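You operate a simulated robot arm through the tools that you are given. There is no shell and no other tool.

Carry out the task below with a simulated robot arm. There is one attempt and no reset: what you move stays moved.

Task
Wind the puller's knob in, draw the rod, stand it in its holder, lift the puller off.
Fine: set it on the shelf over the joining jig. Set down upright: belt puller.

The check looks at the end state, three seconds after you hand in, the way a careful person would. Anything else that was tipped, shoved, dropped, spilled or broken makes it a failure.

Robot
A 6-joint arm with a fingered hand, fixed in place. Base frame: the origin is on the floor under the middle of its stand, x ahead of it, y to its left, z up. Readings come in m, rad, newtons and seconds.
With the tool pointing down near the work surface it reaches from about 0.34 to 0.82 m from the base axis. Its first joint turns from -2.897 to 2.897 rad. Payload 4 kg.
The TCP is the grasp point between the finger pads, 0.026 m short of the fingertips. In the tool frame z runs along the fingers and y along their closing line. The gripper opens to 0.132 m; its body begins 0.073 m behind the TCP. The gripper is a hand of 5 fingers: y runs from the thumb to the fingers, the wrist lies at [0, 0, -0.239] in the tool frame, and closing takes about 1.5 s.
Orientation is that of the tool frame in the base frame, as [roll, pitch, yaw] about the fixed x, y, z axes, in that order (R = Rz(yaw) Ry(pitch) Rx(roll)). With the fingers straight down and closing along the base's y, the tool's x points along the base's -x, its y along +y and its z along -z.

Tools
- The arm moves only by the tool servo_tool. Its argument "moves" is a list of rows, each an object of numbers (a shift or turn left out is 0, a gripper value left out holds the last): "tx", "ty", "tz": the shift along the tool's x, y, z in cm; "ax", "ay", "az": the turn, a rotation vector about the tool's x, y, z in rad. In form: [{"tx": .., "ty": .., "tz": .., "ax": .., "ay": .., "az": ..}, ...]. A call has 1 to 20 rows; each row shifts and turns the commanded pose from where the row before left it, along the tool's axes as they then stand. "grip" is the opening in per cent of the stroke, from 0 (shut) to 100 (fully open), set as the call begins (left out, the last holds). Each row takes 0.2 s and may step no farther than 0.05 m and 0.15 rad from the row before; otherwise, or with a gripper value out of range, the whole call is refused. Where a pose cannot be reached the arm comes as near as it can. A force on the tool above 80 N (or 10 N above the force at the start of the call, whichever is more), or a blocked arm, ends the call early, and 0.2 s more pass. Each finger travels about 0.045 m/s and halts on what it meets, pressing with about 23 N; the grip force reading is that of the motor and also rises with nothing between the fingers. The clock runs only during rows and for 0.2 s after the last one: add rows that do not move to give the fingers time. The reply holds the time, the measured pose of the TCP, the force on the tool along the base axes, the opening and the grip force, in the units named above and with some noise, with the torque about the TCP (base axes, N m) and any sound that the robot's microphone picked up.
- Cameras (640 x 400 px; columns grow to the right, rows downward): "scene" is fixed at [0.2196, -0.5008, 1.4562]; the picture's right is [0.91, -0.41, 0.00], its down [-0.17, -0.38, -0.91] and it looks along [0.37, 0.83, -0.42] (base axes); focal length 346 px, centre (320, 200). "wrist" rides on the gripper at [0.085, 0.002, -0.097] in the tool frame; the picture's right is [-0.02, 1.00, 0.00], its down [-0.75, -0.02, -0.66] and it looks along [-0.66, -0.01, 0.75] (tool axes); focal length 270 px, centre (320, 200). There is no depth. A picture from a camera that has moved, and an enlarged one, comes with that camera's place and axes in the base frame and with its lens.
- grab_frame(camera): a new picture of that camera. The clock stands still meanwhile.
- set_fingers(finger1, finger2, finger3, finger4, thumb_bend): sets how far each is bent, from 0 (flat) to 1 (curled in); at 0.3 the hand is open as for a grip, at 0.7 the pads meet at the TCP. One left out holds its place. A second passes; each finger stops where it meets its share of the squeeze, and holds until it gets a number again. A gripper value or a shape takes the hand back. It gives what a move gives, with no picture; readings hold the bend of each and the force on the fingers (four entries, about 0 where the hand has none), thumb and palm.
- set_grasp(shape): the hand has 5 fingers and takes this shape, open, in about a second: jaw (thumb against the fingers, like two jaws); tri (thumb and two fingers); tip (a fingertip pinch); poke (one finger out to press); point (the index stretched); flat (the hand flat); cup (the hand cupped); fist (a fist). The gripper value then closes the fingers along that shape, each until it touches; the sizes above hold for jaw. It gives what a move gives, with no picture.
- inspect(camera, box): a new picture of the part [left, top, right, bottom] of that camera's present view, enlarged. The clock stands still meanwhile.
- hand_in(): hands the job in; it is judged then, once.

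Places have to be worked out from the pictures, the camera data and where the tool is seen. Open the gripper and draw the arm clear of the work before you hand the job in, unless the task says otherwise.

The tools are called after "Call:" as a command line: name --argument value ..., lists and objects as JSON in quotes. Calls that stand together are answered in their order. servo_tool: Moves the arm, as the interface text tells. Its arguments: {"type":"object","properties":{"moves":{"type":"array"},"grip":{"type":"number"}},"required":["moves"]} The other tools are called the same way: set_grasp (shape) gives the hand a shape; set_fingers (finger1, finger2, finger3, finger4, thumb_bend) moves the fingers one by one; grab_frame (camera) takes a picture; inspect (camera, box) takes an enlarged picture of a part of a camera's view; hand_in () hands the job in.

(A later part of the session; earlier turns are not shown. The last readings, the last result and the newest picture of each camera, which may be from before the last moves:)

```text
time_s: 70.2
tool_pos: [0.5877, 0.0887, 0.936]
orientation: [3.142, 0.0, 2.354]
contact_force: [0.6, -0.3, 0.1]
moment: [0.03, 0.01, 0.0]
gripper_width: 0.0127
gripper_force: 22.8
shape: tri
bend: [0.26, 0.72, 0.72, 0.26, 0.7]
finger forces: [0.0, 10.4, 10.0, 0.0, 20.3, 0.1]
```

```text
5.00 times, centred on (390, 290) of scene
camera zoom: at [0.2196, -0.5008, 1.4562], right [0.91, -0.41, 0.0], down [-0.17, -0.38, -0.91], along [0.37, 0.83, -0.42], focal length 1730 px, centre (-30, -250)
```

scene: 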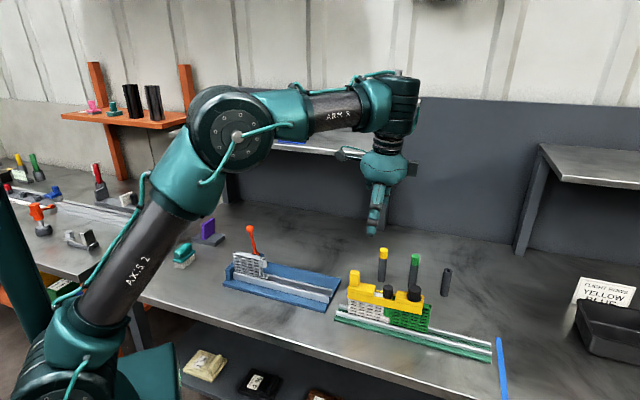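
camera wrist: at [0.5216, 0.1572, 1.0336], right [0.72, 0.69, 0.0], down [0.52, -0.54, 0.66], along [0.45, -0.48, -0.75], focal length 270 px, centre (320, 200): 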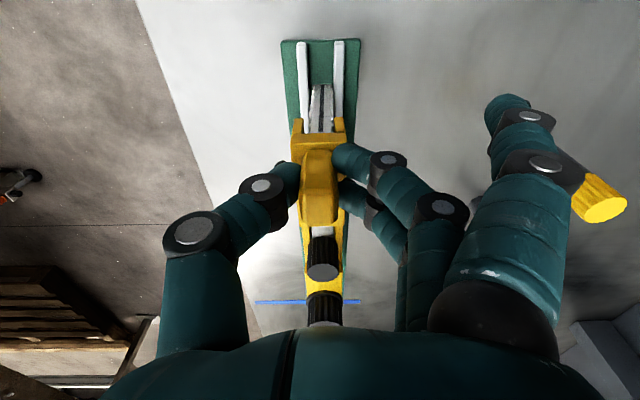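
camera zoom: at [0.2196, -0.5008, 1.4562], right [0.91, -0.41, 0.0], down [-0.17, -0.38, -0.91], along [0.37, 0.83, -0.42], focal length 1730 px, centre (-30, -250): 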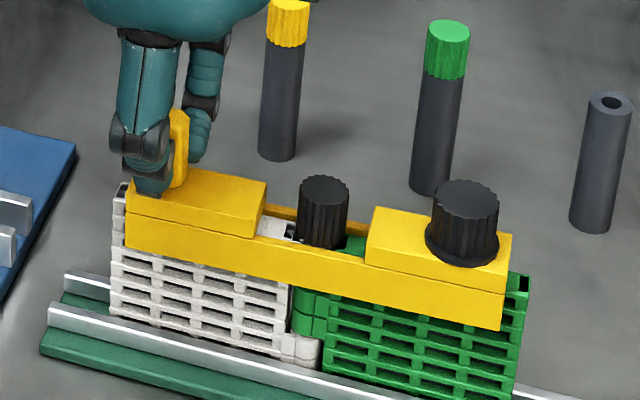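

The frame is back at its original place and the rod head is free of both blocks. I release the handle, rise, and move over the knob to test whether it is fully wound in.

Call:
servo_tool --moves '[{}, {}, {}, {"tz": -2}, {"tz": -3}, {"tz": -2.5}, {}]' --grip 60

Call:
servo_tool --moves '[{"tx": -3.6}, {"tx": -3.6}, {"tx": -3.6}, {"tx": -3.58}, {}]' --grip 45

Call:
inspect --camera "wrist" --box '[220, 0, 420, 200]'

Call:
inspect --camera "scene" --box '[330, 250, 450, 330]'

```text
time_s: 71.8
tool_pos: [0.5864, 0.0892, 1.0118]
orientation: [3.141, 0.002, 2.356]
contact_force: [0.9, -0.4, -0.4]
moment: [-0.06, 0.01, 0.01]
gripper_width: 0.0788
gripper_force: 0.1
shape: tri
bend: [0.0, 0.71, 0.71, 0.0, 0.69]
finger forces: [0.1, 0.0, 0.0, 0.1, 0.1, 0.0]
```

```text
time_s: 73.0
tool_pos: [0.6889, -0.012, 1.0136]
orientation: [3.141, 0.0, 2.356]
contact_force: [0.4, 0.5, -0.1]
moment: [0.02, -0.01, 0.02]
gripper_width: 0.0605
gripper_force: 0.0
shape: tri
bend: [0.0, 0.73, 0.73, 0.0, 0.7]
finger forces: [0.0, 0.1, 0.0, 0.0, 0.0, 0.0]
```

```text
2.00 times, centred on (320, 100) of wrist
camera zoom: at [0.6301, 0.0484, 1.1104], right [0.72, 0.69, 0.0], down [0.52, -0.54, 0.66], along [0.46, -0.47, -0.75], focal length 541 px, centre (320, 400)
```

zoom: 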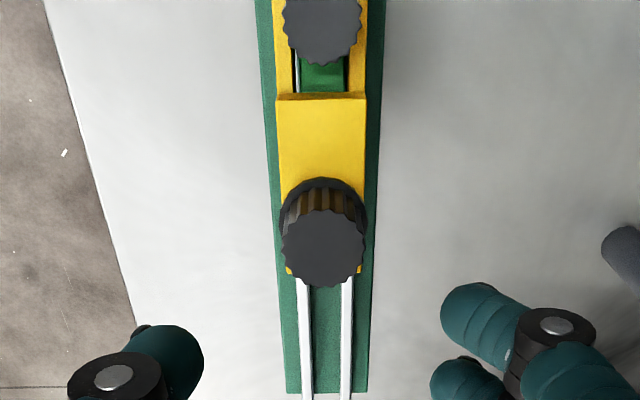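

```text
5.00 times, centred on (390, 290) of scene
camera zoom: at [0.2196, -0.5008, 1.4562], right [0.91, -0.41, 0.0], down [-0.17, -0.38, -0.91], along [0.37, 0.83, -0.42], focal length 1730 px, centre (-30, -250)
```

zoom: 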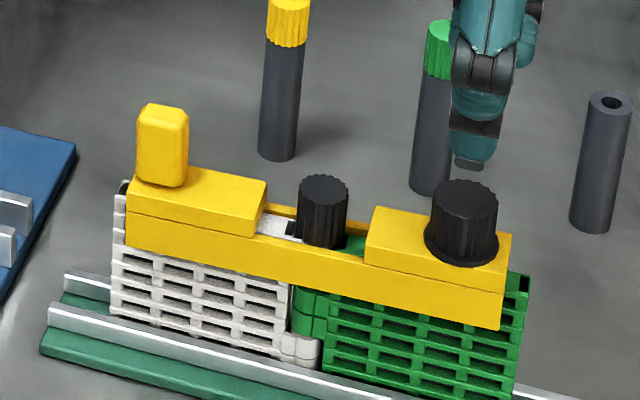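

The knob is within 2 mm of the tool axis. I centre it, descend and grip it again.

Call:
servo_tool --moves '[{"tx": 0.1, "ty": 0.15}, {"tz": 3.0}, {"tz": 2.5}, {"tz": 1.6}, {}]'

Call:
servo_tool --moves '[{}, {}, {}, {}]' --grip 0

Call:
servo_tool --moves '[{"az": 0.1}, {"az": 0.1}, {"az": 0.1}]'

Call:
inspect --camera "scene" --box '[330, 250, 450, 330]'

Call:
inspect --camera "wrist" --box '[220, 20, 420, 220]'

```text
time_s: 74.2
tool_pos: [0.6889, -0.0106, 0.9416]
orientation: [-3.141, 0.0, 2.355]
contact_force: [-0.4, 0.0, 1.1]
moment: [-0.01, -0.03, 0.01]
gripper_width: 0.0603
gripper_force: 0.0
shape: tri
bend: [0.0, 0.73, 0.73, 0.0, 0.7]
finger forces: [0.1, 0.1, 0.0, 0.1, 0.1, 0.1]
```

```text
time_s: 75.2
tool_pos: [0.6892, -0.0102, 0.9408]
orientation: [3.141, 0.001, 2.355]
contact_force: [-0.7, 0.6, -0.2]
moment: [0.02, -0.01, -0.03]
gripper_width: 0.0201
gripper_force: 23.2
shape: tri
bend: [0.22, 0.72, 0.73, 0.22, 0.7]
finger forces: [0.0, 10.4, 10.7, 0.0, 19.8, 0.0]
```

```text
time_s: 76.0
tool_pos: [0.6889, -0.0098, 0.9414]
orientation: [-3.139, 0.0, 2.055]
contact_force: [-2.4, 0.7, 0.2]
moment: [0.03, 0.06, 0.41]
gripper_width: 0.0204
gripper_force: 22.8
shape: tri
bend: [0.26, 0.72, 0.73, 0.26, 0.7]
finger forces: [0.0, 17.1, 9.0, 0.1, 21.3, 0.0]
```

```text
5.00 times, centred on (390, 290) of scene
camera zoom: at [0.2196, -0.5008, 1.4562], right [0.91, -0.41, 0.0], down [-0.17, -0.38, -0.91], along [0.37, 0.83, -0.42], focal length 1730 px, centre (-30, -250)
```

zoom: 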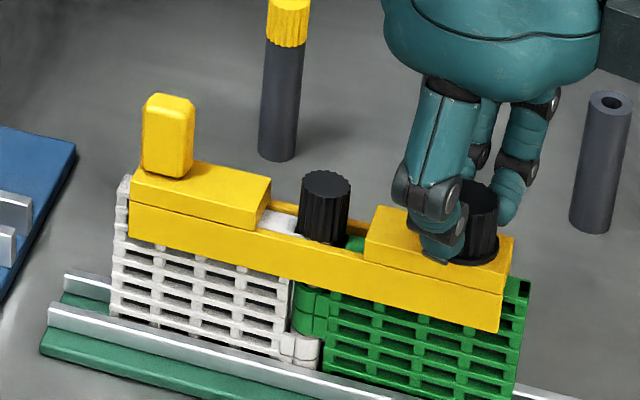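

```text
2.00 times, centred on (320, 120) of wrist
camera zoom: at [0.651, 0.0652, 1.0381], right [0.89, 0.45, 0.0], down [0.34, -0.67, 0.66], along [0.29, -0.59, -0.75], focal length 541 px, centre (320, 360)
```

zoom: 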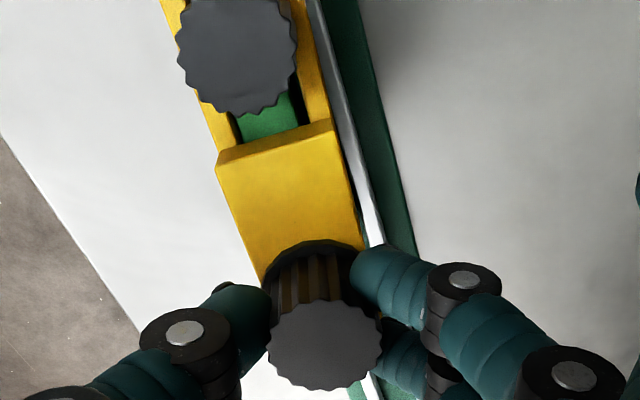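

Now the torque jumps to 0.41 N·m after only 0.3 rad: the knob is against its end stop, so it is wound in. I release it immediately.

Call:
servo_tool --moves '[{}, {}, {}, {}]' --grip 45

Call:
inspect --camera "scene" --box '[330, 250, 450, 330]'

Call:
servo_tool --moves '[{"tz": -2}, {"tz": -3}, {"tz": -3}, {"tz": -3}, {}]'

Call:
inspect --camera "wrist" --box '[180, 0, 420, 200]'

```text
time_s: 77.0
tool_pos: [0.6908, -0.0101, 0.941]
orientation: [3.14, 0.0, 2.058]
contact_force: [-0.6, 1.0, 0.4]
moment: [-0.01, 0.0, 0.0]
gripper_width: 0.0584
gripper_force: 0.1
shape: tri
bend: [0.0, 0.73, 0.73, 0.0, 0.7]
finger forces: [0.0, 0.0, 0.0, 0.1, 0.1, 0.0]
```

```text
5.00 times, centred on (390, 290) of scene
camera zoom: at [0.2196, -0.5008, 1.4562], right [0.91, -0.41, 0.0], down [-0.17, -0.38, -0.91], along [0.37, 0.83, -0.42], focal length 1730 px, centre (-30, -250)
```

zoom: 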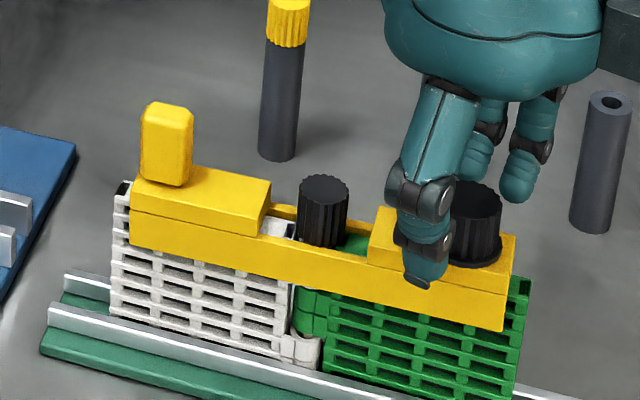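

```text
time_s: 78.2
tool_pos: [0.6883, -0.008, 1.0508]
orientation: [3.141, -0.001, 2.057]
contact_force: [-0.2, 0.7, 0.2]
moment: [-0.01, -0.02, 0.0]
gripper_width: 0.0588
gripper_force: 0.1
shape: tri
bend: [0.0, 0.73, 0.73, 0.0, 0.7]
finger forces: [0.0, 0.0, 0.1, 0.0, 0.0, 0.1]
```

```text
2.00 times, centred on (300, 100) of wrist
camera zoom: at [0.65, 0.0652, 1.1474], right [0.89, 0.45, 0.0], down [0.34, -0.67, 0.66], along [0.29, -0.59, -0.75], focal length 541 px, centre (360, 400)
```

zoom: 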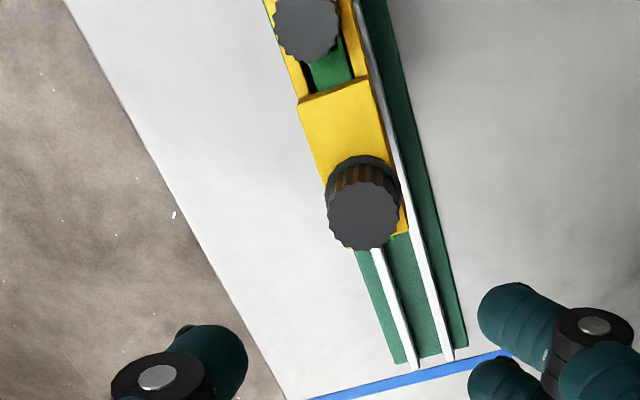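

The frame is still upright and the knob is wound to its stop. Next I turn the wrist clockwise to the orientation for drawing the rod (fingers in front, thumb behind), staying high.

Call:
servo_tool --moves '[{"az": 0.1496}, {"az": 0.1496}, {"az": 0.1496}, {"az": 0.1496}, {"az": 0.1496}, {"az": 0.1496}, {"az": 0.1496}, {"az": 0.1496}, {"az": 0.1496}, {"az": 0.1496}, {"az": 0.1496}, {"az": 0.1496}, {"az": 0.1496}, {"az": 0.1496}, {"az": 0.1496}, {"az": 0.1496}, {"az": 0.1496}, {"az": 0.1496}, {"az": 0.1496}, {}]'

Call:
grab_frame --camera "wrist"

```text
time_s: 82.4
tool_pos: [0.6889, -0.0109, 1.0517]
orientation: [-3.141, 0.0, -0.789]
contact_force: [-0.7, 0.1, 0.3]
moment: [-0.02, -0.01, -0.02]
gripper_width: 0.0585
gripper_force: 0.0
shape: tri
bend: [0.0, 0.73, 0.73, 0.0, 0.7]
finger forces: [0.0, 0.0, 0.1, 0.0, 0.1, 0.1]
```

```text
taken
camera wrist: at [0.7467, -0.0722, 1.1482], right [-0.72, -0.69, 0.0], down [-0.52, 0.54, 0.66], along [-0.45, 0.48, -0.75], focal length 270 px, centre (320, 200)
```

wrist: 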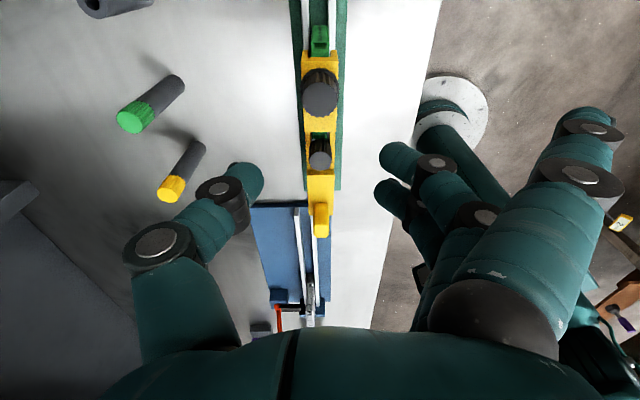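

The orientation is reachable. Before taking the rod I rehearse the placing pose: tilt 25° outward and move over the empty tube, to check reach and get a precise top view of the hole.

Call:
servo_tool --moves '[{"ay": 0.109}, {"ay": 0.109}, {"ay": 0.109}, {"ay": 0.109}, {"ax": 0.0614, "az": -0.1317}, {"ax": 0.0614, "az": -0.1317}, {"ax": 0.0614, "az": -0.1317}, {"ax": 0.0614, "az": -0.1317}, {"ax": 0.0614, "az": -0.1317}, {"ax": 0.0614, "az": -0.1317}, {}]'

Call:
servo_tool --moves '[{"tx": 3.845, "ty": -1.775, "tz": 2.39}, {"tx": 3.845, "ty": -1.775, "tz": 2.39}, {"tx": 3.845, "ty": -1.775, "tz": 2.39}, {"tx": 3.845, "ty": -1.775, "tz": 2.39}, {}]'

Call:
grab_frame --camera "wrist"

Call:
grab_frame --camera "scene"

```text
time_s: 84.8
tool_pos: [0.6891, -0.0108, 1.0515]
orientation: [-3.141, -0.437, 0.089]
contact_force: [0.2, 0.6, -0.4]
moment: [0.01, 0.0, 0.01]
gripper_width: 0.0586
gripper_force: 0.1
shape: tri
bend: [0.0, 0.73, 0.73, 0.0, 0.7]
finger forces: [0.1, 0.0, 0.0, 0.0, 0.1, 0.0]
```

```text
time_s: 86.0
tool_pos: [0.8602, 0.0745, 1.0264]
orientation: [3.141, -0.435, 0.084]
contact_force: [0.5, -0.1, 0.2]
moment: [0.01, -0.01, -0.01]
gripper_width: 0.0587
gripper_force: 0.1
shape: tri
bend: [0.0, 0.73, 0.73, 0.0, 0.7]
finger forces: [0.0, 0.0, 0.0, 0.0, 0.1, 0.0]
```

```text
taken
camera wrist: at [0.8962, 0.0768, 1.1506], right [0.07, -1.0, -0.01], down [-0.96, -0.07, 0.28], along [-0.28, -0.01, -0.96], focal length 270 px, centre (320, 200)
```

wrist: 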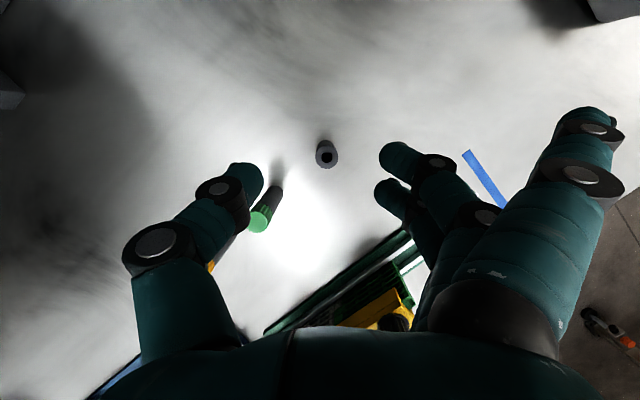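

```text
taken
```

scene: 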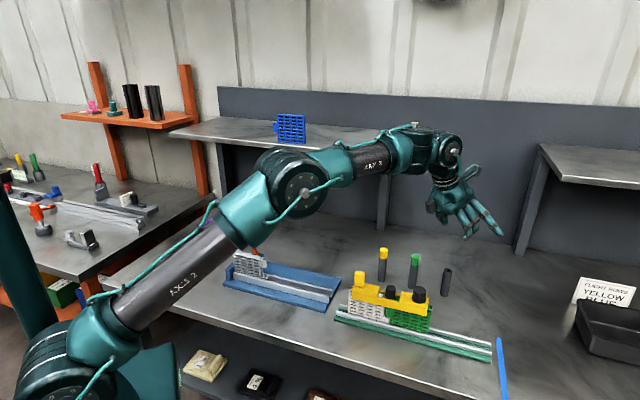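

Reach over the tube is fine at this tilt. I enlarge the hole to fix its position, and use this unobstructed moment to look at the shelf.

Call:
inspect --camera "wrist" --box '[280, 120, 380, 190]'

Call:
inspect --camera "scene" --box '[160, 90, 420, 250]'

Call:
inspect --camera "scene" --box '[330, 240, 450, 320]'

```text
5.71 times, centred on (330, 155) of wrist
camera zoom: at [0.8962, 0.0768, 1.1506], right [0.07, -1.0, -0.01], down [-0.96, -0.07, 0.28], along [-0.28, -0.01, -0.96], focal length 1544 px, centre (263, 457)
```

zoom: 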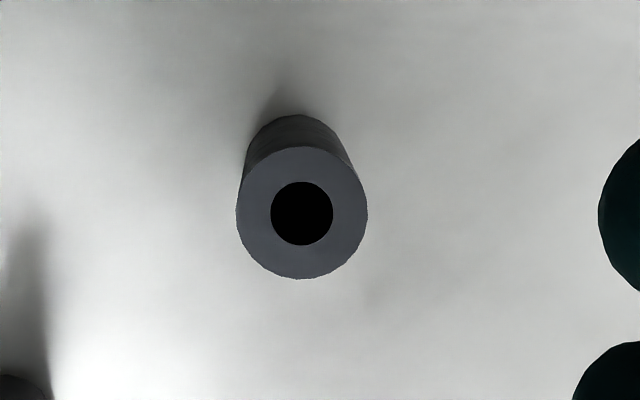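

```text
2.46 times, centred on (290, 170) of scene
camera zoom: at [0.2196, -0.5008, 1.4562], right [0.91, -0.41, 0.0], down [-0.17, -0.38, -0.91], along [0.37, 0.83, -0.42], focal length 852 px, centre (394, 274)
```

zoom: 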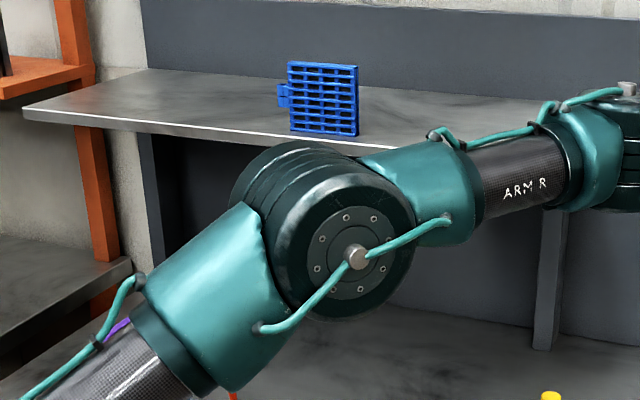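

```text
5.00 times, centred on (390, 280) of scene
camera zoom: at [0.2196, -0.5008, 1.4562], right [0.91, -0.41, 0.0], down [-0.17, -0.38, -0.91], along [0.37, 0.83, -0.42], focal length 1730 px, centre (-30, -200)
```

zoom: 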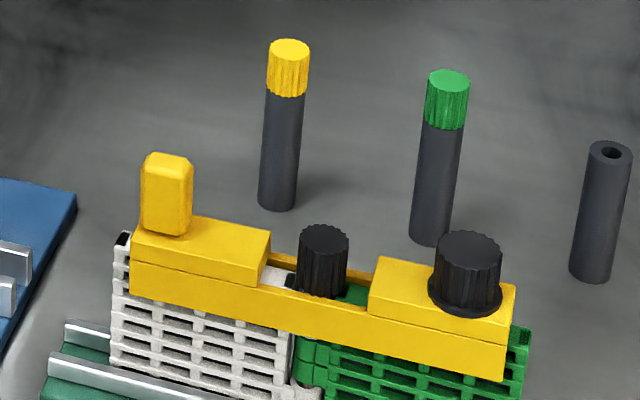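

The hole centre comes out at about (0.861, 0.069), 11 mm wide, and the pose is reachable. From the scene view I also get the shelf: top at z ≈ 1.16, front edge running just in front of the blue belt piece, free space to its left. Now I retrace and go above the rod head with the same tilt.

Call:
servo_tool --moves '[{"tx": -3.845, "ty": 1.775, "tz": -2.39}, {"tx": -3.845, "ty": 1.775, "tz": -2.39}, {"tx": -3.845, "ty": 1.775, "tz": -2.39}, {"tx": -3.845, "ty": 1.775, "tz": -2.39}, {"ax": -0.0614, "az": 0.1317}, {"ax": -0.0614, "az": 0.1317}, {"ax": -0.0614, "az": 0.1317}, {"ax": -0.0614, "az": 0.1317}, {"ax": -0.0614, "az": 0.1317}, {"ax": -0.0614, "az": 0.1317}, {"tx": -4.45, "tz": 1.23, "ty": -0.12}, {"tx": -4.45, "tz": 1.23, "ty": -0.12}, {}]'

Call:
grab_frame --camera "wrist"

Call:
inspect --camera "scene" --box '[320, 200, 460, 320]'

```text
time_s: 88.8
tool_pos: [0.641, 0.0419, 0.9905]
orientation: [-3.141, -0.436, -0.788]
contact_force: [-0.8, -0.4, -0.3]
moment: [0.01, -0.03, -0.01]
gripper_width: 0.0587
gripper_force: 0.0
shape: tri
bend: [0.0, 0.73, 0.73, 0.0, 0.7]
finger forces: [0.1, 0.0, 0.1, 0.0, 0.0, 0.0]
```

```text
taken
camera wrist: at [0.6646, 0.0157, 1.1146], right [-0.72, -0.69, -0.01], down [-0.67, 0.69, 0.28], along [-0.19, 0.21, -0.96], focal length 270 px, centre (320, 200)
```

wrist: 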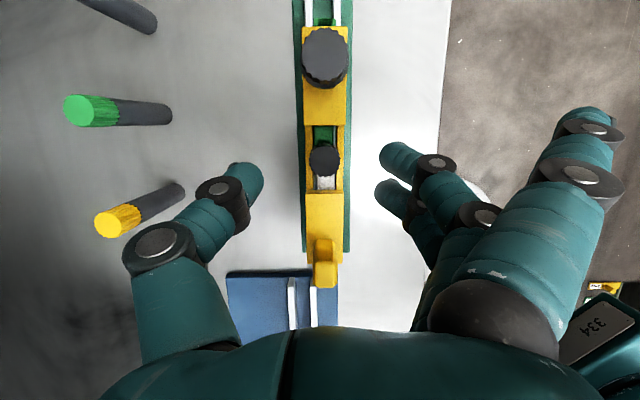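

```text
3.33 times, centred on (390, 260) of scene
camera zoom: at [0.2196, -0.5008, 1.4562], right [0.91, -0.41, 0.0], down [-0.17, -0.38, -0.91], along [0.37, 0.83, -0.42], focal length 1153 px, centre (87, 0)
```

zoom: 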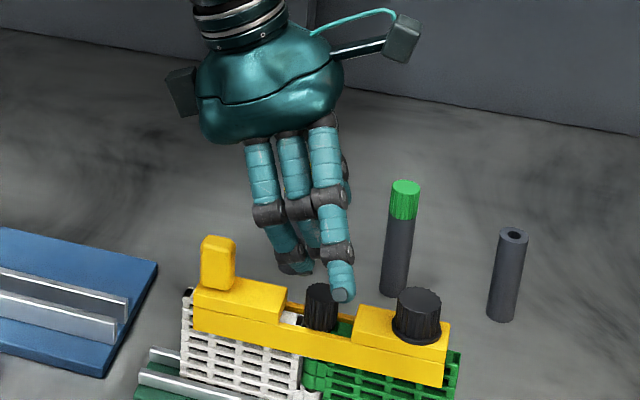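

The rod head is in view below the pinch. I enlarge it to fix its offset from the tool axis.

Call:
inspect --camera "wrist" --box '[240, 10, 420, 300]'

Call:
inspect --camera "wrist" --box '[280, 110, 380, 200]'

```text
1.38 times, centred on (330, 155) of wrist
camera zoom: at [0.6646, 0.0157, 1.1146], right [-0.72, -0.69, -0.01], down [-0.67, 0.69, 0.28], along [-0.19, 0.21, -0.96], focal length 373 px, centre (306, 262)
```

zoom: 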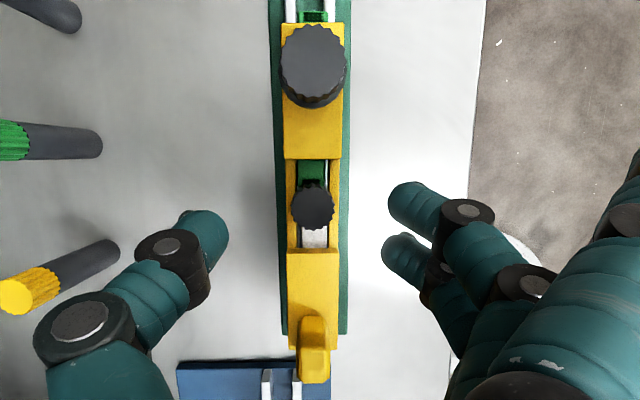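

```text
4.44 times, centred on (330, 155) of wrist
camera zoom: at [0.6646, 0.0157, 1.1146], right [-0.72, -0.69, -0.01], down [-0.67, 0.69, 0.28], along [-0.19, 0.21, -0.96], focal length 1201 px, centre (276, 400)
```

zoom: 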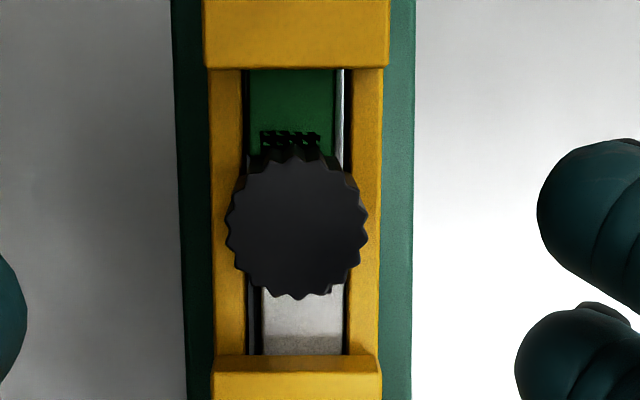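

The rod head is 4 mm toward the fingers and about 8 mm ahead of the TCP along the beam, as wanted for a tilted pinch. I centre it and descend to z ≈ 0.926 so the tips stay above the frame's side bars.

Call:
servo_tool --moves '[{"tx": -0.87, "ty": 0.13, "tz": 1.97}, {"tx": -0.87, "ty": 0.13, "tz": 1.97}, {"tx": -0.5, "ty": 0.13, "tz": 1.15}, {"tx": -0.36, "tz": 0.82}, {}]'

Call:
grab_frame --camera "wrist"

Call:
inspect --camera "scene" --box '[330, 220, 450, 320]'

```text
time_s: 90.0
tool_pos: [0.6392, 0.0359, 0.927]
orientation: [-3.14, -0.436, -0.788]
contact_force: [0.0, 0.4, 0.3]
moment: [0.01, -0.03, 0.0]
gripper_width: 0.0587
gripper_force: 0.1
shape: tri
bend: [0.0, 0.73, 0.73, 0.0, 0.7]
finger forces: [0.0, 0.0, 0.0, 0.0, 0.1, 0.0]
```

```text
taken
camera wrist: at [0.6633, 0.0104, 1.0504], right [-0.72, -0.69, -0.01], down [-0.67, 0.69, 0.28], along [-0.19, 0.21, -0.96], focal length 270 px, centre (320, 200)
```

wrist: 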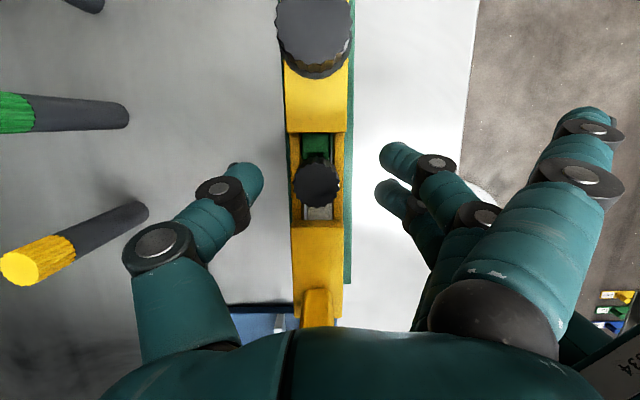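

```text
4.00 times, centred on (390, 270) of scene
camera zoom: at [0.2196, -0.5008, 1.4562], right [0.91, -0.41, 0.0], down [-0.17, -0.38, -0.91], along [0.37, 0.83, -0.42], focal length 1384 px, centre (40, -80)
```

zoom: 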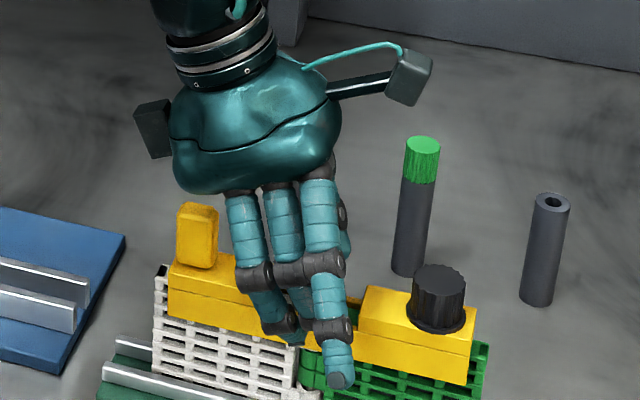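

Thumb and fingers straddle the rod head symmetrically. I close on it.

Call:
servo_tool --moves '[{}, {}, {}, {}, {}]' --grip 0

Call:
grab_frame --camera "wrist"

Call:
inspect --camera "scene" --box '[330, 220, 450, 320]'

```text
time_s: 91.2
tool_pos: [0.6396, 0.0383, 0.927]
orientation: [3.141, -0.438, -0.786]
contact_force: [0.5, 0.5, 0.0]
moment: [0.03, 0.05, -0.01]
gripper_width: 0.0145
gripper_force: 22.9
shape: tri
bend: [0.24, 0.71, 0.72, 0.24, 0.7]
finger forces: [0.0, 9.8, 10.8, 0.0, 19.6, 0.1]
```

```text
taken
camera wrist: at [0.6632, 0.0104, 1.0505], right [-0.72, -0.69, -0.01], down [-0.67, 0.69, 0.28], along [-0.19, 0.21, -0.96], focal length 270 px, centre (320, 200)
```

wrist: 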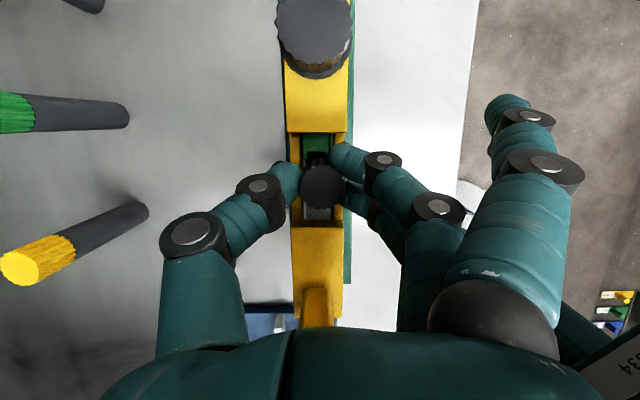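

```text
4.00 times, centred on (390, 270) of scene
camera zoom: at [0.2196, -0.5008, 1.4562], right [0.91, -0.41, 0.0], down [-0.17, -0.38, -0.91], along [0.37, 0.83, -0.42], focal length 1384 px, centre (40, -80)
```

zoom: 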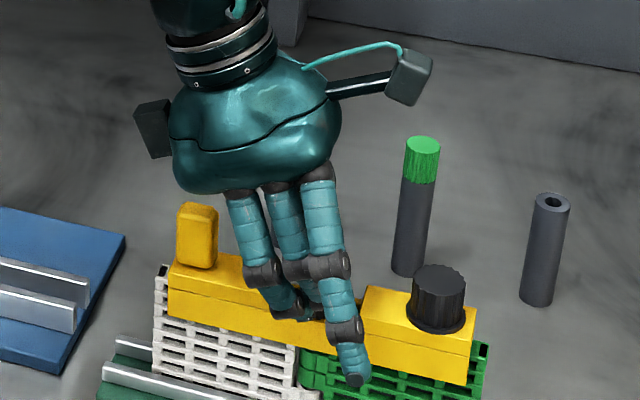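

The rod head is pinched firmly. I lift straight up just 6 mm and watch the force to see if the rod is free.

Call:
servo_tool --moves '[{"tx": 0.127, "tz": -0.272}, {"tx": 0.127, "tz": -0.272}]'

Call:
inspect --camera "scene" --box '[330, 220, 450, 320]'

Call:
inspect --camera "wrist" --box '[240, 60, 400, 240]'

```text
time_s: 91.8
tool_pos: [0.6396, 0.0369, 0.9333]
orientation: [3.141, -0.436, -0.785]
contact_force: [-0.5, 0.3, 0.1]
moment: [0.04, 0.03, -0.01]
gripper_width: 0.0146
gripper_force: 22.7
shape: tri
bend: [0.26, 0.71, 0.72, 0.26, 0.7]
finger forces: [0.0, 10.0, 10.8, 0.0, 19.9, 0.0]
```

```text
4.00 times, centred on (390, 270) of scene
camera zoom: at [0.2196, -0.5008, 1.4562], right [0.91, -0.41, 0.0], down [-0.17, -0.38, -0.91], along [0.37, 0.83, -0.42], focal length 1384 px, centre (40, -80)
```

zoom: 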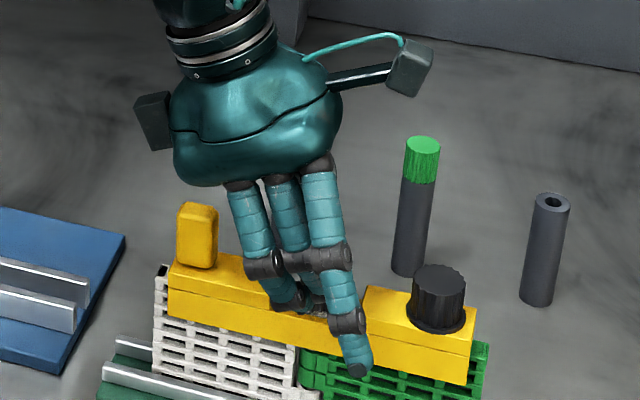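

```text
2.22 times, centred on (320, 150) of wrist
camera zoom: at [0.663, 0.0101, 1.0564], right [-0.72, -0.69, -0.01], down [-0.67, 0.69, 0.28], along [-0.19, 0.21, -0.96], focal length 601 px, centre (320, 311)
```

zoom: 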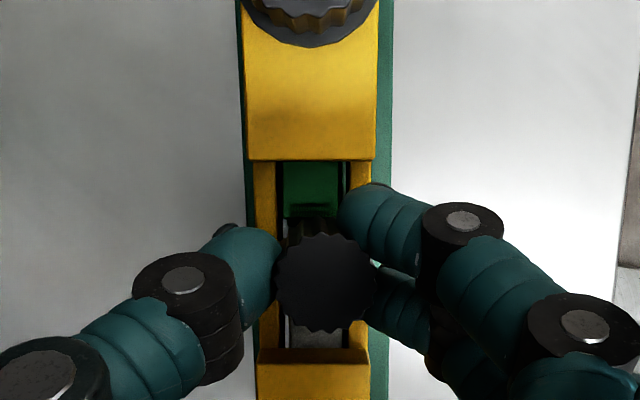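

Lifting force is near zero, the frame did not move and the head stays in the pinch: the rod is free. I draw it straight up the rest of the way.

Call:
servo_tool --moves '[{"tx": 0.423, "tz": -0.906}, {"tx": 0.634, "tz": -1.36}, {"tx": 0.634, "tz": -1.36}, {"tx": 0.845, "tz": -1.813}, {"tx": 0.845, "tz": -1.813}, {"tx": 0.845, "tz": -1.813}, {"tx": 0.845, "tz": -1.813}, {"tx": 0.423, "tz": -0.906}, {}]'

Call:
inspect --camera "scene" --box '[320, 180, 460, 320]'

Call:
grab_frame --camera "wrist"

```text
time_s: 93.8
tool_pos: [0.6395, 0.0382, 1.0619]
orientation: [-3.141, -0.438, -0.787]
contact_force: [0.1, 0.6, 0.1]
moment: [0.0, 0.03, -0.01]
gripper_width: 0.0148
gripper_force: 23.0
shape: tri
bend: [0.26, 0.71, 0.72, 0.26, 0.7]
finger forces: [0.0, 10.1, 10.5, 0.0, 19.7, 0.0]
```

```text
2.86 times, centred on (390, 250) of scene
camera zoom: at [0.2196, -0.5008, 1.4562], right [0.91, -0.41, 0.0], down [-0.17, -0.38, -0.91], along [0.37, 0.83, -0.42], focal length 988 px, centre (120, 57)
```

zoom: 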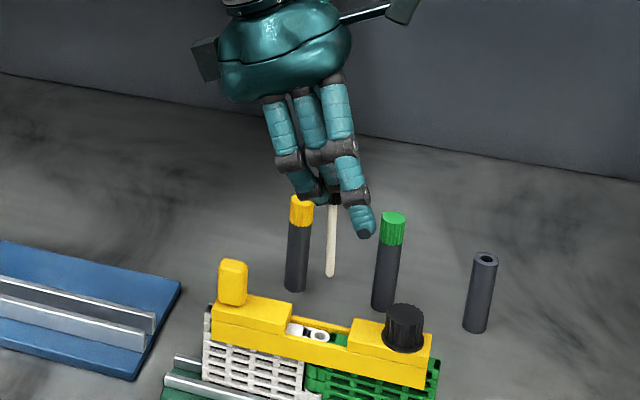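

```text
taken
camera wrist: at [0.6626, 0.0106, 1.1858], right [-0.72, -0.69, -0.01], down [-0.67, 0.69, 0.28], along [-0.19, 0.21, -0.96], focal length 270 px, centre (320, 200)
```

wrist: 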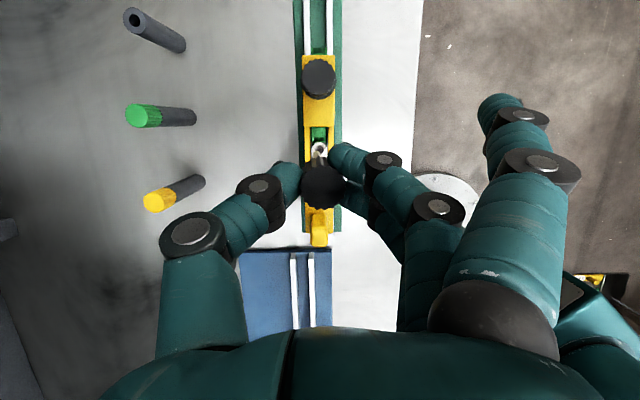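

The white rod is fully out and the puller and belts still stand upright. I zoom in to check the rod hangs vertical and how long it is.

Call:
inspect --camera "scene" --box '[370, 220, 450, 300]'

Call:
inspect --camera "wrist" --box '[270, 120, 370, 220]'

Call:
inspect --camera "scene" --box '[440, 230, 520, 310]'

```text
5.00 times, centred on (410, 260) of scene
camera zoom: at [0.2196, -0.5008, 1.4562], right [0.91, -0.41, 0.0], down [-0.17, -0.38, -0.91], along [0.37, 0.83, -0.42], focal length 1730 px, centre (-130, -100)
```

zoom: 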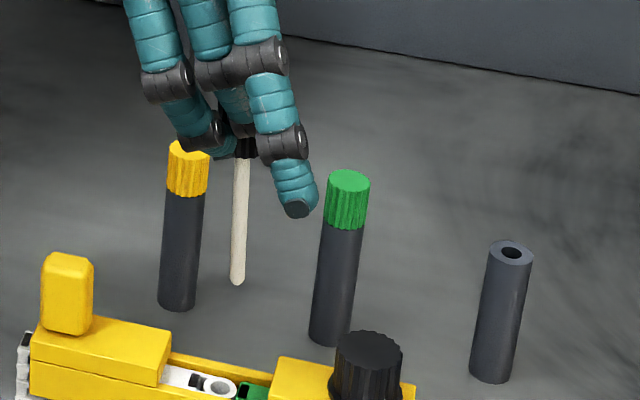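

```text
4.00 times, centred on (320, 170) of wrist
camera zoom: at [0.6626, 0.0106, 1.1858], right [-0.72, -0.69, -0.01], down [-0.67, 0.69, 0.28], along [-0.19, 0.21, -0.96], focal length 1081 px, centre (320, 320)
```

zoom: 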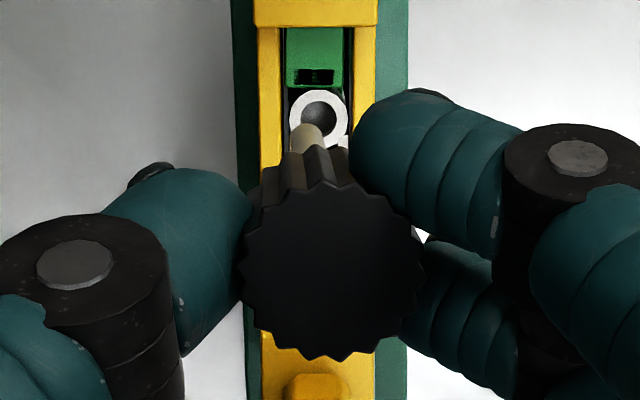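

```text
5.00 times, centred on (480, 270) of scene
camera zoom: at [0.2196, -0.5008, 1.4562], right [0.91, -0.41, 0.0], down [-0.17, -0.38, -0.91], along [0.37, 0.83, -0.42], focal length 1730 px, centre (-480, -150)
```

zoom: 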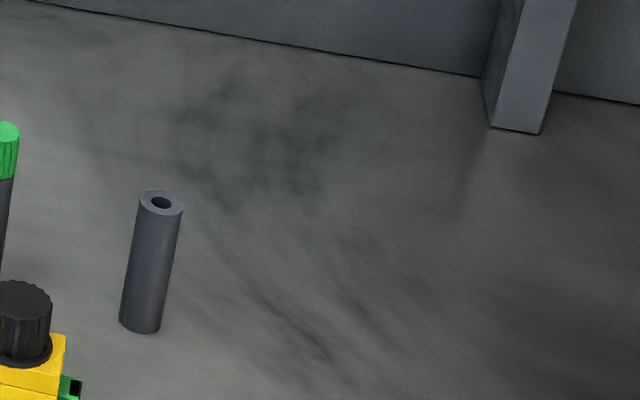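

The rod is about 67 mm long below its head and hangs some 5° off vertical (tip toward the back-right). I correct the hand tilt so the rod is vertical, then swing the yaw about the vertical for the tube.

Call:
servo_tool --moves '[{"ax": -0.0471, "ay": -0.069, "az": -0.022}, {"ax": 0.0523, "ay": 0.0076, "az": -0.1359}, {"ax": 0.0523, "ay": 0.0076, "az": -0.1359}, {"ax": 0.0523, "ay": 0.0076, "az": -0.1359}, {"ax": 0.0523, "ay": 0.0076, "az": -0.1359}, {"ax": 0.0523, "ay": 0.0076, "az": -0.1359}, {"ax": 0.0523, "ay": 0.0076, "az": -0.1359}, {}]'

Call:
inspect --camera "scene" --box '[370, 220, 450, 300]'

Call:
inspect --camera "wrist" --box '[270, 120, 370, 220]'

```text
time_s: 95.6
tool_pos: [0.6397, 0.0373, 1.0629]
orientation: [3.086, -0.367, 0.112]
contact_force: [0.1, 0.0, -0.6]
moment: [0.02, -0.01, -0.01]
gripper_width: 0.0145
gripper_force: 23.5
shape: tri
bend: [0.26, 0.71, 0.72, 0.26, 0.71]
finger forces: [0.1, 10.8, 10.8, 0.0, 19.7, 0.0]
```

```text
5.00 times, centred on (410, 260) of scene
camera zoom: at [0.2196, -0.5008, 1.4562], right [0.91, -0.41, 0.0], down [-0.17, -0.38, -0.91], along [0.37, 0.83, -0.42], focal length 1730 px, centre (-130, -100)
```

zoom: 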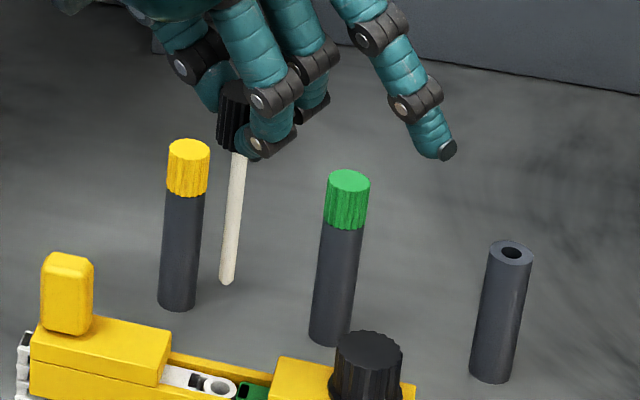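

```text
4.00 times, centred on (320, 170) of wrist
camera zoom: at [0.6826, 0.0451, 1.1839], right [0.07, -1.0, 0.04], down [-0.94, -0.05, 0.34], along [-0.34, -0.07, -0.94], focal length 1081 px, centre (320, 320)
```

zoom: 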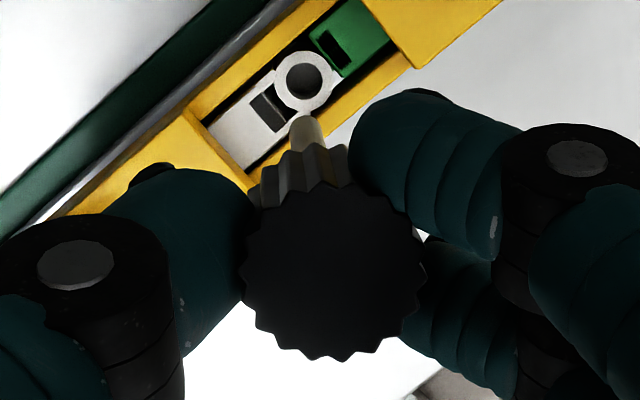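

Both views now show the rod vertical. I carry it over to the tube, holding the tip about 3 cm above it.

Call:
servo_tool --moves '[{"tx": 3.81, "ty": -0.274, "tz": 2.352}, {"tx": 3.81, "ty": -0.274, "tz": 2.352}, {"tx": 3.81, "ty": -0.274, "tz": 2.352}, {"tx": 3.81, "ty": -0.274, "tz": 2.352}, {"tx": 3.81, "ty": -0.274, "tz": 2.352}, {}]'

Call:
inspect --camera "scene" --box '[410, 210, 490, 310]'

Call:
inspect --camera "wrist" --box '[270, 120, 370, 220]'

```text
time_s: 97.0
tool_pos: [0.8581, 0.0669, 1.02]
orientation: [3.086, -0.365, 0.11]
contact_force: [-0.8, 0.2, 0.0]
moment: [0.01, -0.01, -0.01]
gripper_width: 0.0142
gripper_force: 22.7
shape: tri
bend: [0.26, 0.71, 0.72, 0.26, 0.71]
finger forces: [0.0, 11.4, 11.0, 0.0, 19.6, 0.0]
```

```text
4.00 times, centred on (450, 260) of scene
camera zoom: at [0.2196, -0.5008, 1.4562], right [0.91, -0.41, 0.0], down [-0.17, -0.38, -0.91], along [0.37, 0.83, -0.42], focal length 1384 px, centre (-200, -40)
```

zoom: 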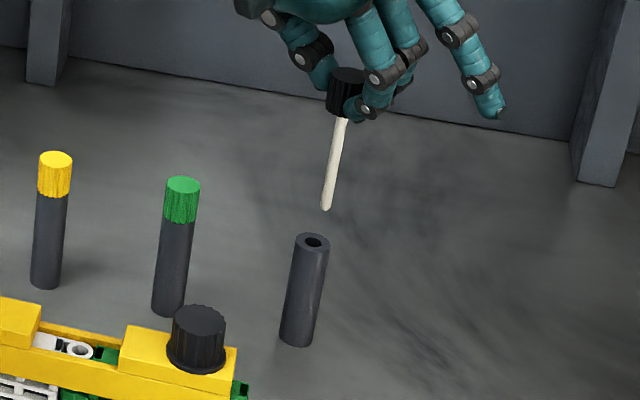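

```text
4.00 times, centred on (320, 170) of wrist
camera zoom: at [0.901, 0.0751, 1.1421], right [0.07, -1.0, 0.04], down [-0.94, -0.05, 0.34], along [-0.34, -0.07, -0.94], focal length 1081 px, centre (320, 320)
```

zoom: 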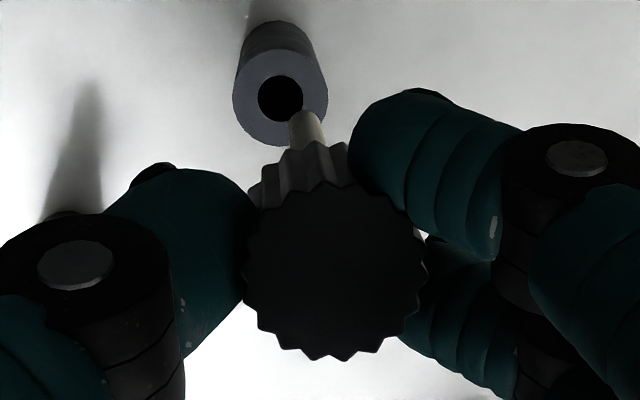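

The hole is offset about 5 mm in +y from the rod axis. I shift by that and lower the tip to about 1.5 cm above the tube, then re-check both views.

Call:
servo_tool --moves '[{"tx": 0.05, "ty": -0.55, "tz": 0.0}, {"tx": -0.66, "ty": -0.1, "tz": 1.87}, {}]'

Call:
inspect --camera "scene" --box '[420, 230, 480, 300]'

Call:
inspect --camera "wrist" --box '[270, 130, 350, 200]'

```text
time_s: 97.8
tool_pos: [0.8594, 0.0728, 1.0009]
orientation: [3.087, -0.367, 0.111]
contact_force: [1.0, 0.2, -0.9]
moment: [0.02, -0.03, 0.0]
gripper_width: 0.0145
gripper_force: 23.2
shape: tri
bend: [0.26, 0.71, 0.72, 0.26, 0.71]
finger forces: [0.0, 11.4, 10.8, 0.0, 19.7, 0.0]
```

```text
5.71 times, centred on (450, 265) of scene
camera zoom: at [0.2196, -0.5008, 1.4562], right [0.91, -0.41, 0.0], down [-0.17, -0.38, -0.91], along [0.37, 0.83, -0.42], focal length 1977 px, centre (-423, -171)
```

zoom: 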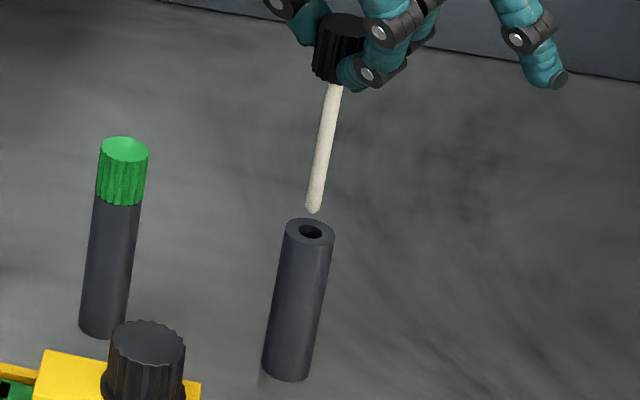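

```text
5.71 times, centred on (310, 165) of wrist
camera zoom: at [0.9011, 0.0813, 1.1224], right [0.07, -1.0, 0.04], down [-0.94, -0.05, 0.34], along [-0.34, -0.07, -0.94], focal length 1544 px, centre (377, 400)
```

zoom: 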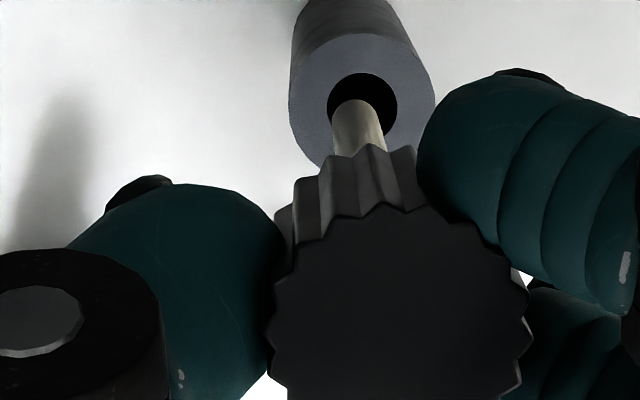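

The tip is within about 2 mm of the hole axis. I make the last small correction and lower 2.5 cm in gentle steps, watching the force.

Call:
servo_tool --moves '[{"tx": -0.12, "ty": 0.12, "tz": -0.04}, {}, {"tx": -0.3585, "ty": -0.052, "tz": 0.932}, {"tx": -0.27, "ty": -0.039, "tz": 0.7}, {"tx": -0.27, "ty": -0.039, "tz": 0.7}]'

Call:
inspect --camera "scene" --box '[420, 230, 480, 300]'

Call:
inspect --camera "wrist" --box '[270, 130, 350, 200]'

```text
time_s: 99.0
tool_pos: [0.8557, 0.0721, 0.9747]
orientation: [3.087, -0.366, 0.112]
contact_force: [-0.5, -0.6, 0.1]
moment: [0.0, -0.04, 0.04]
gripper_width: 0.0146
gripper_force: 22.7
shape: tri
bend: [0.26, 0.71, 0.72, 0.26, 0.71]
finger forces: [0.1, 11.6, 11.0, 0.0, 19.5, 0.0]
```

```text
5.71 times, centred on (450, 265) of scene
camera zoom: at [0.2196, -0.5008, 1.4562], right [0.91, -0.41, 0.0], down [-0.17, -0.38, -0.91], along [0.37, 0.83, -0.42], focal length 1977 px, centre (-423, -171)
```

zoom: 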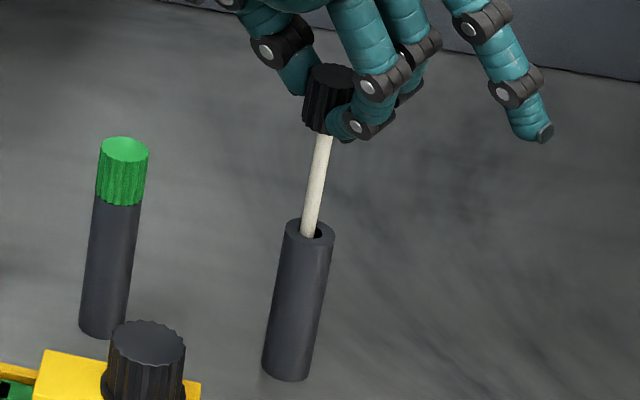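

```text
5.71 times, centred on (310, 165) of wrist
camera zoom: at [0.8995, 0.0803, 1.0961], right [0.07, -1.0, 0.04], down [-0.94, -0.05, 0.34], along [-0.34, -0.07, -0.94], focal length 1544 px, centre (377, 400)
```

zoom: 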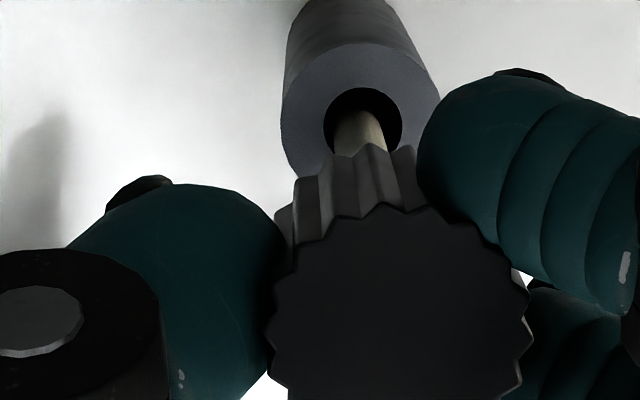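

The rod is in the hole with no side force. I continue down in 1 cm steps.

Call:
servo_tool --moves '[{"tx": -0.3585, "ty": -0.052, "tz": 0.932}, {"tx": -0.3585, "ty": -0.052, "tz": 0.932}, {"tx": -0.3585, "ty": -0.052, "tz": 0.932}, {"tx": -0.3585, "ty": -0.052, "tz": 0.932}]'

Call:
inspect --camera "scene" --box '[420, 230, 480, 300]'

Call:
inspect --camera "wrist" --box '[270, 130, 350, 200]'

```text
time_s: 100.0
tool_pos: [0.8583, 0.0714, 0.9356]
orientation: [3.086, -0.369, 0.112]
contact_force: [-0.6, -0.1, 0.9]
moment: [0.02, -0.03, -0.03]
gripper_width: 0.0146
gripper_force: 22.8
shape: tri
bend: [0.26, 0.71, 0.72, 0.26, 0.71]
finger forces: [0.0, 11.6, 11.0, 0.2, 19.5, 0.0]
```

```text
5.71 times, centred on (450, 265) of scene
camera zoom: at [0.2196, -0.5008, 1.4562], right [0.91, -0.41, 0.0], down [-0.17, -0.38, -0.91], along [0.37, 0.83, -0.42], focal length 1977 px, centre (-423, -171)
```

zoom: 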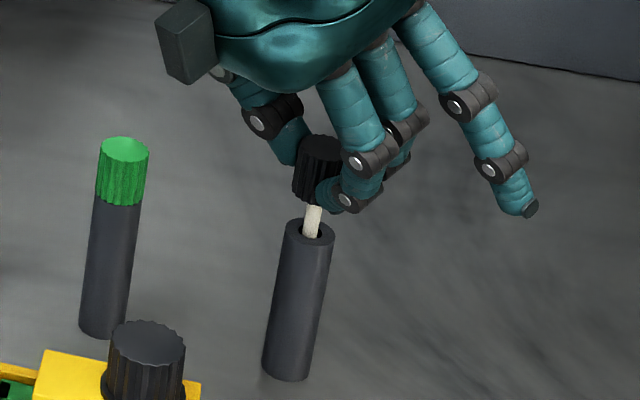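

```text
5.71 times, centred on (310, 165) of wrist
camera zoom: at [0.9007, 0.0799, 1.0566], right [0.07, -1.0, 0.04], down [-0.94, -0.05, 0.34], along [-0.34, -0.07, -0.94], focal length 1544 px, centre (377, 400)
```

zoom: 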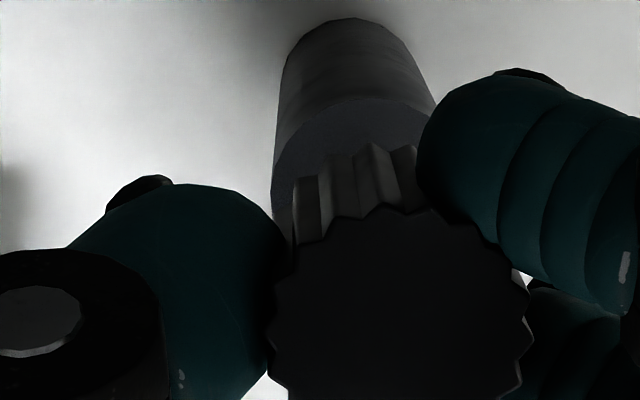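

The head is about 1.5–2 cm above the tube rim. I lower the last part in small steps until it seats.

Call:
servo_tool --moves '[{"tx": -0.215, "ty": -0.031, "tz": 0.559}, {"tx": -0.179, "ty": -0.026, "tz": 0.466}, {"tx": -0.143, "ty": -0.021, "tz": 0.373}, {"tx": -0.0717, "ty": -0.01, "tz": 0.186}]'

Call:
inspect --camera "scene" --box '[420, 230, 480, 300]'

```text
time_s: 101.0
tool_pos: [0.8557, 0.0719, 0.9183]
orientation: [3.087, -0.367, 0.11]
contact_force: [-0.2, -0.2, -0.3]
moment: [0.01, 0.03, 0.03]
gripper_width: 0.0146
gripper_force: 23.2
shape: tri
bend: [0.26, 0.71, 0.72, 0.26, 0.71]
finger forces: [0.0, 11.5, 11.2, 0.1, 19.5, 0.0]
```

```text
5.71 times, centred on (450, 265) of scene
camera zoom: at [0.2196, -0.5008, 1.4562], right [0.91, -0.41, 0.0], down [-0.17, -0.38, -0.91], along [0.37, 0.83, -0.42], focal length 1977 px, centre (-423, -171)
```

zoom: 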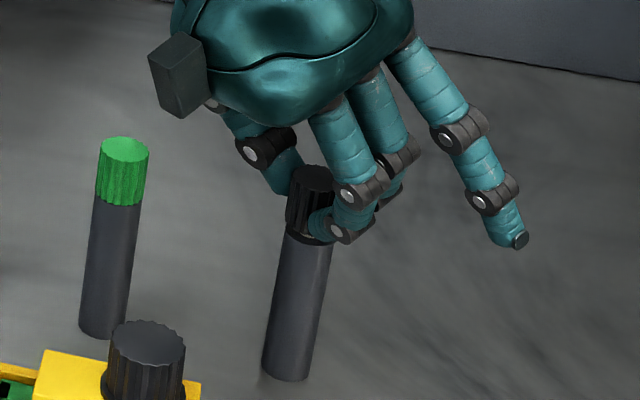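

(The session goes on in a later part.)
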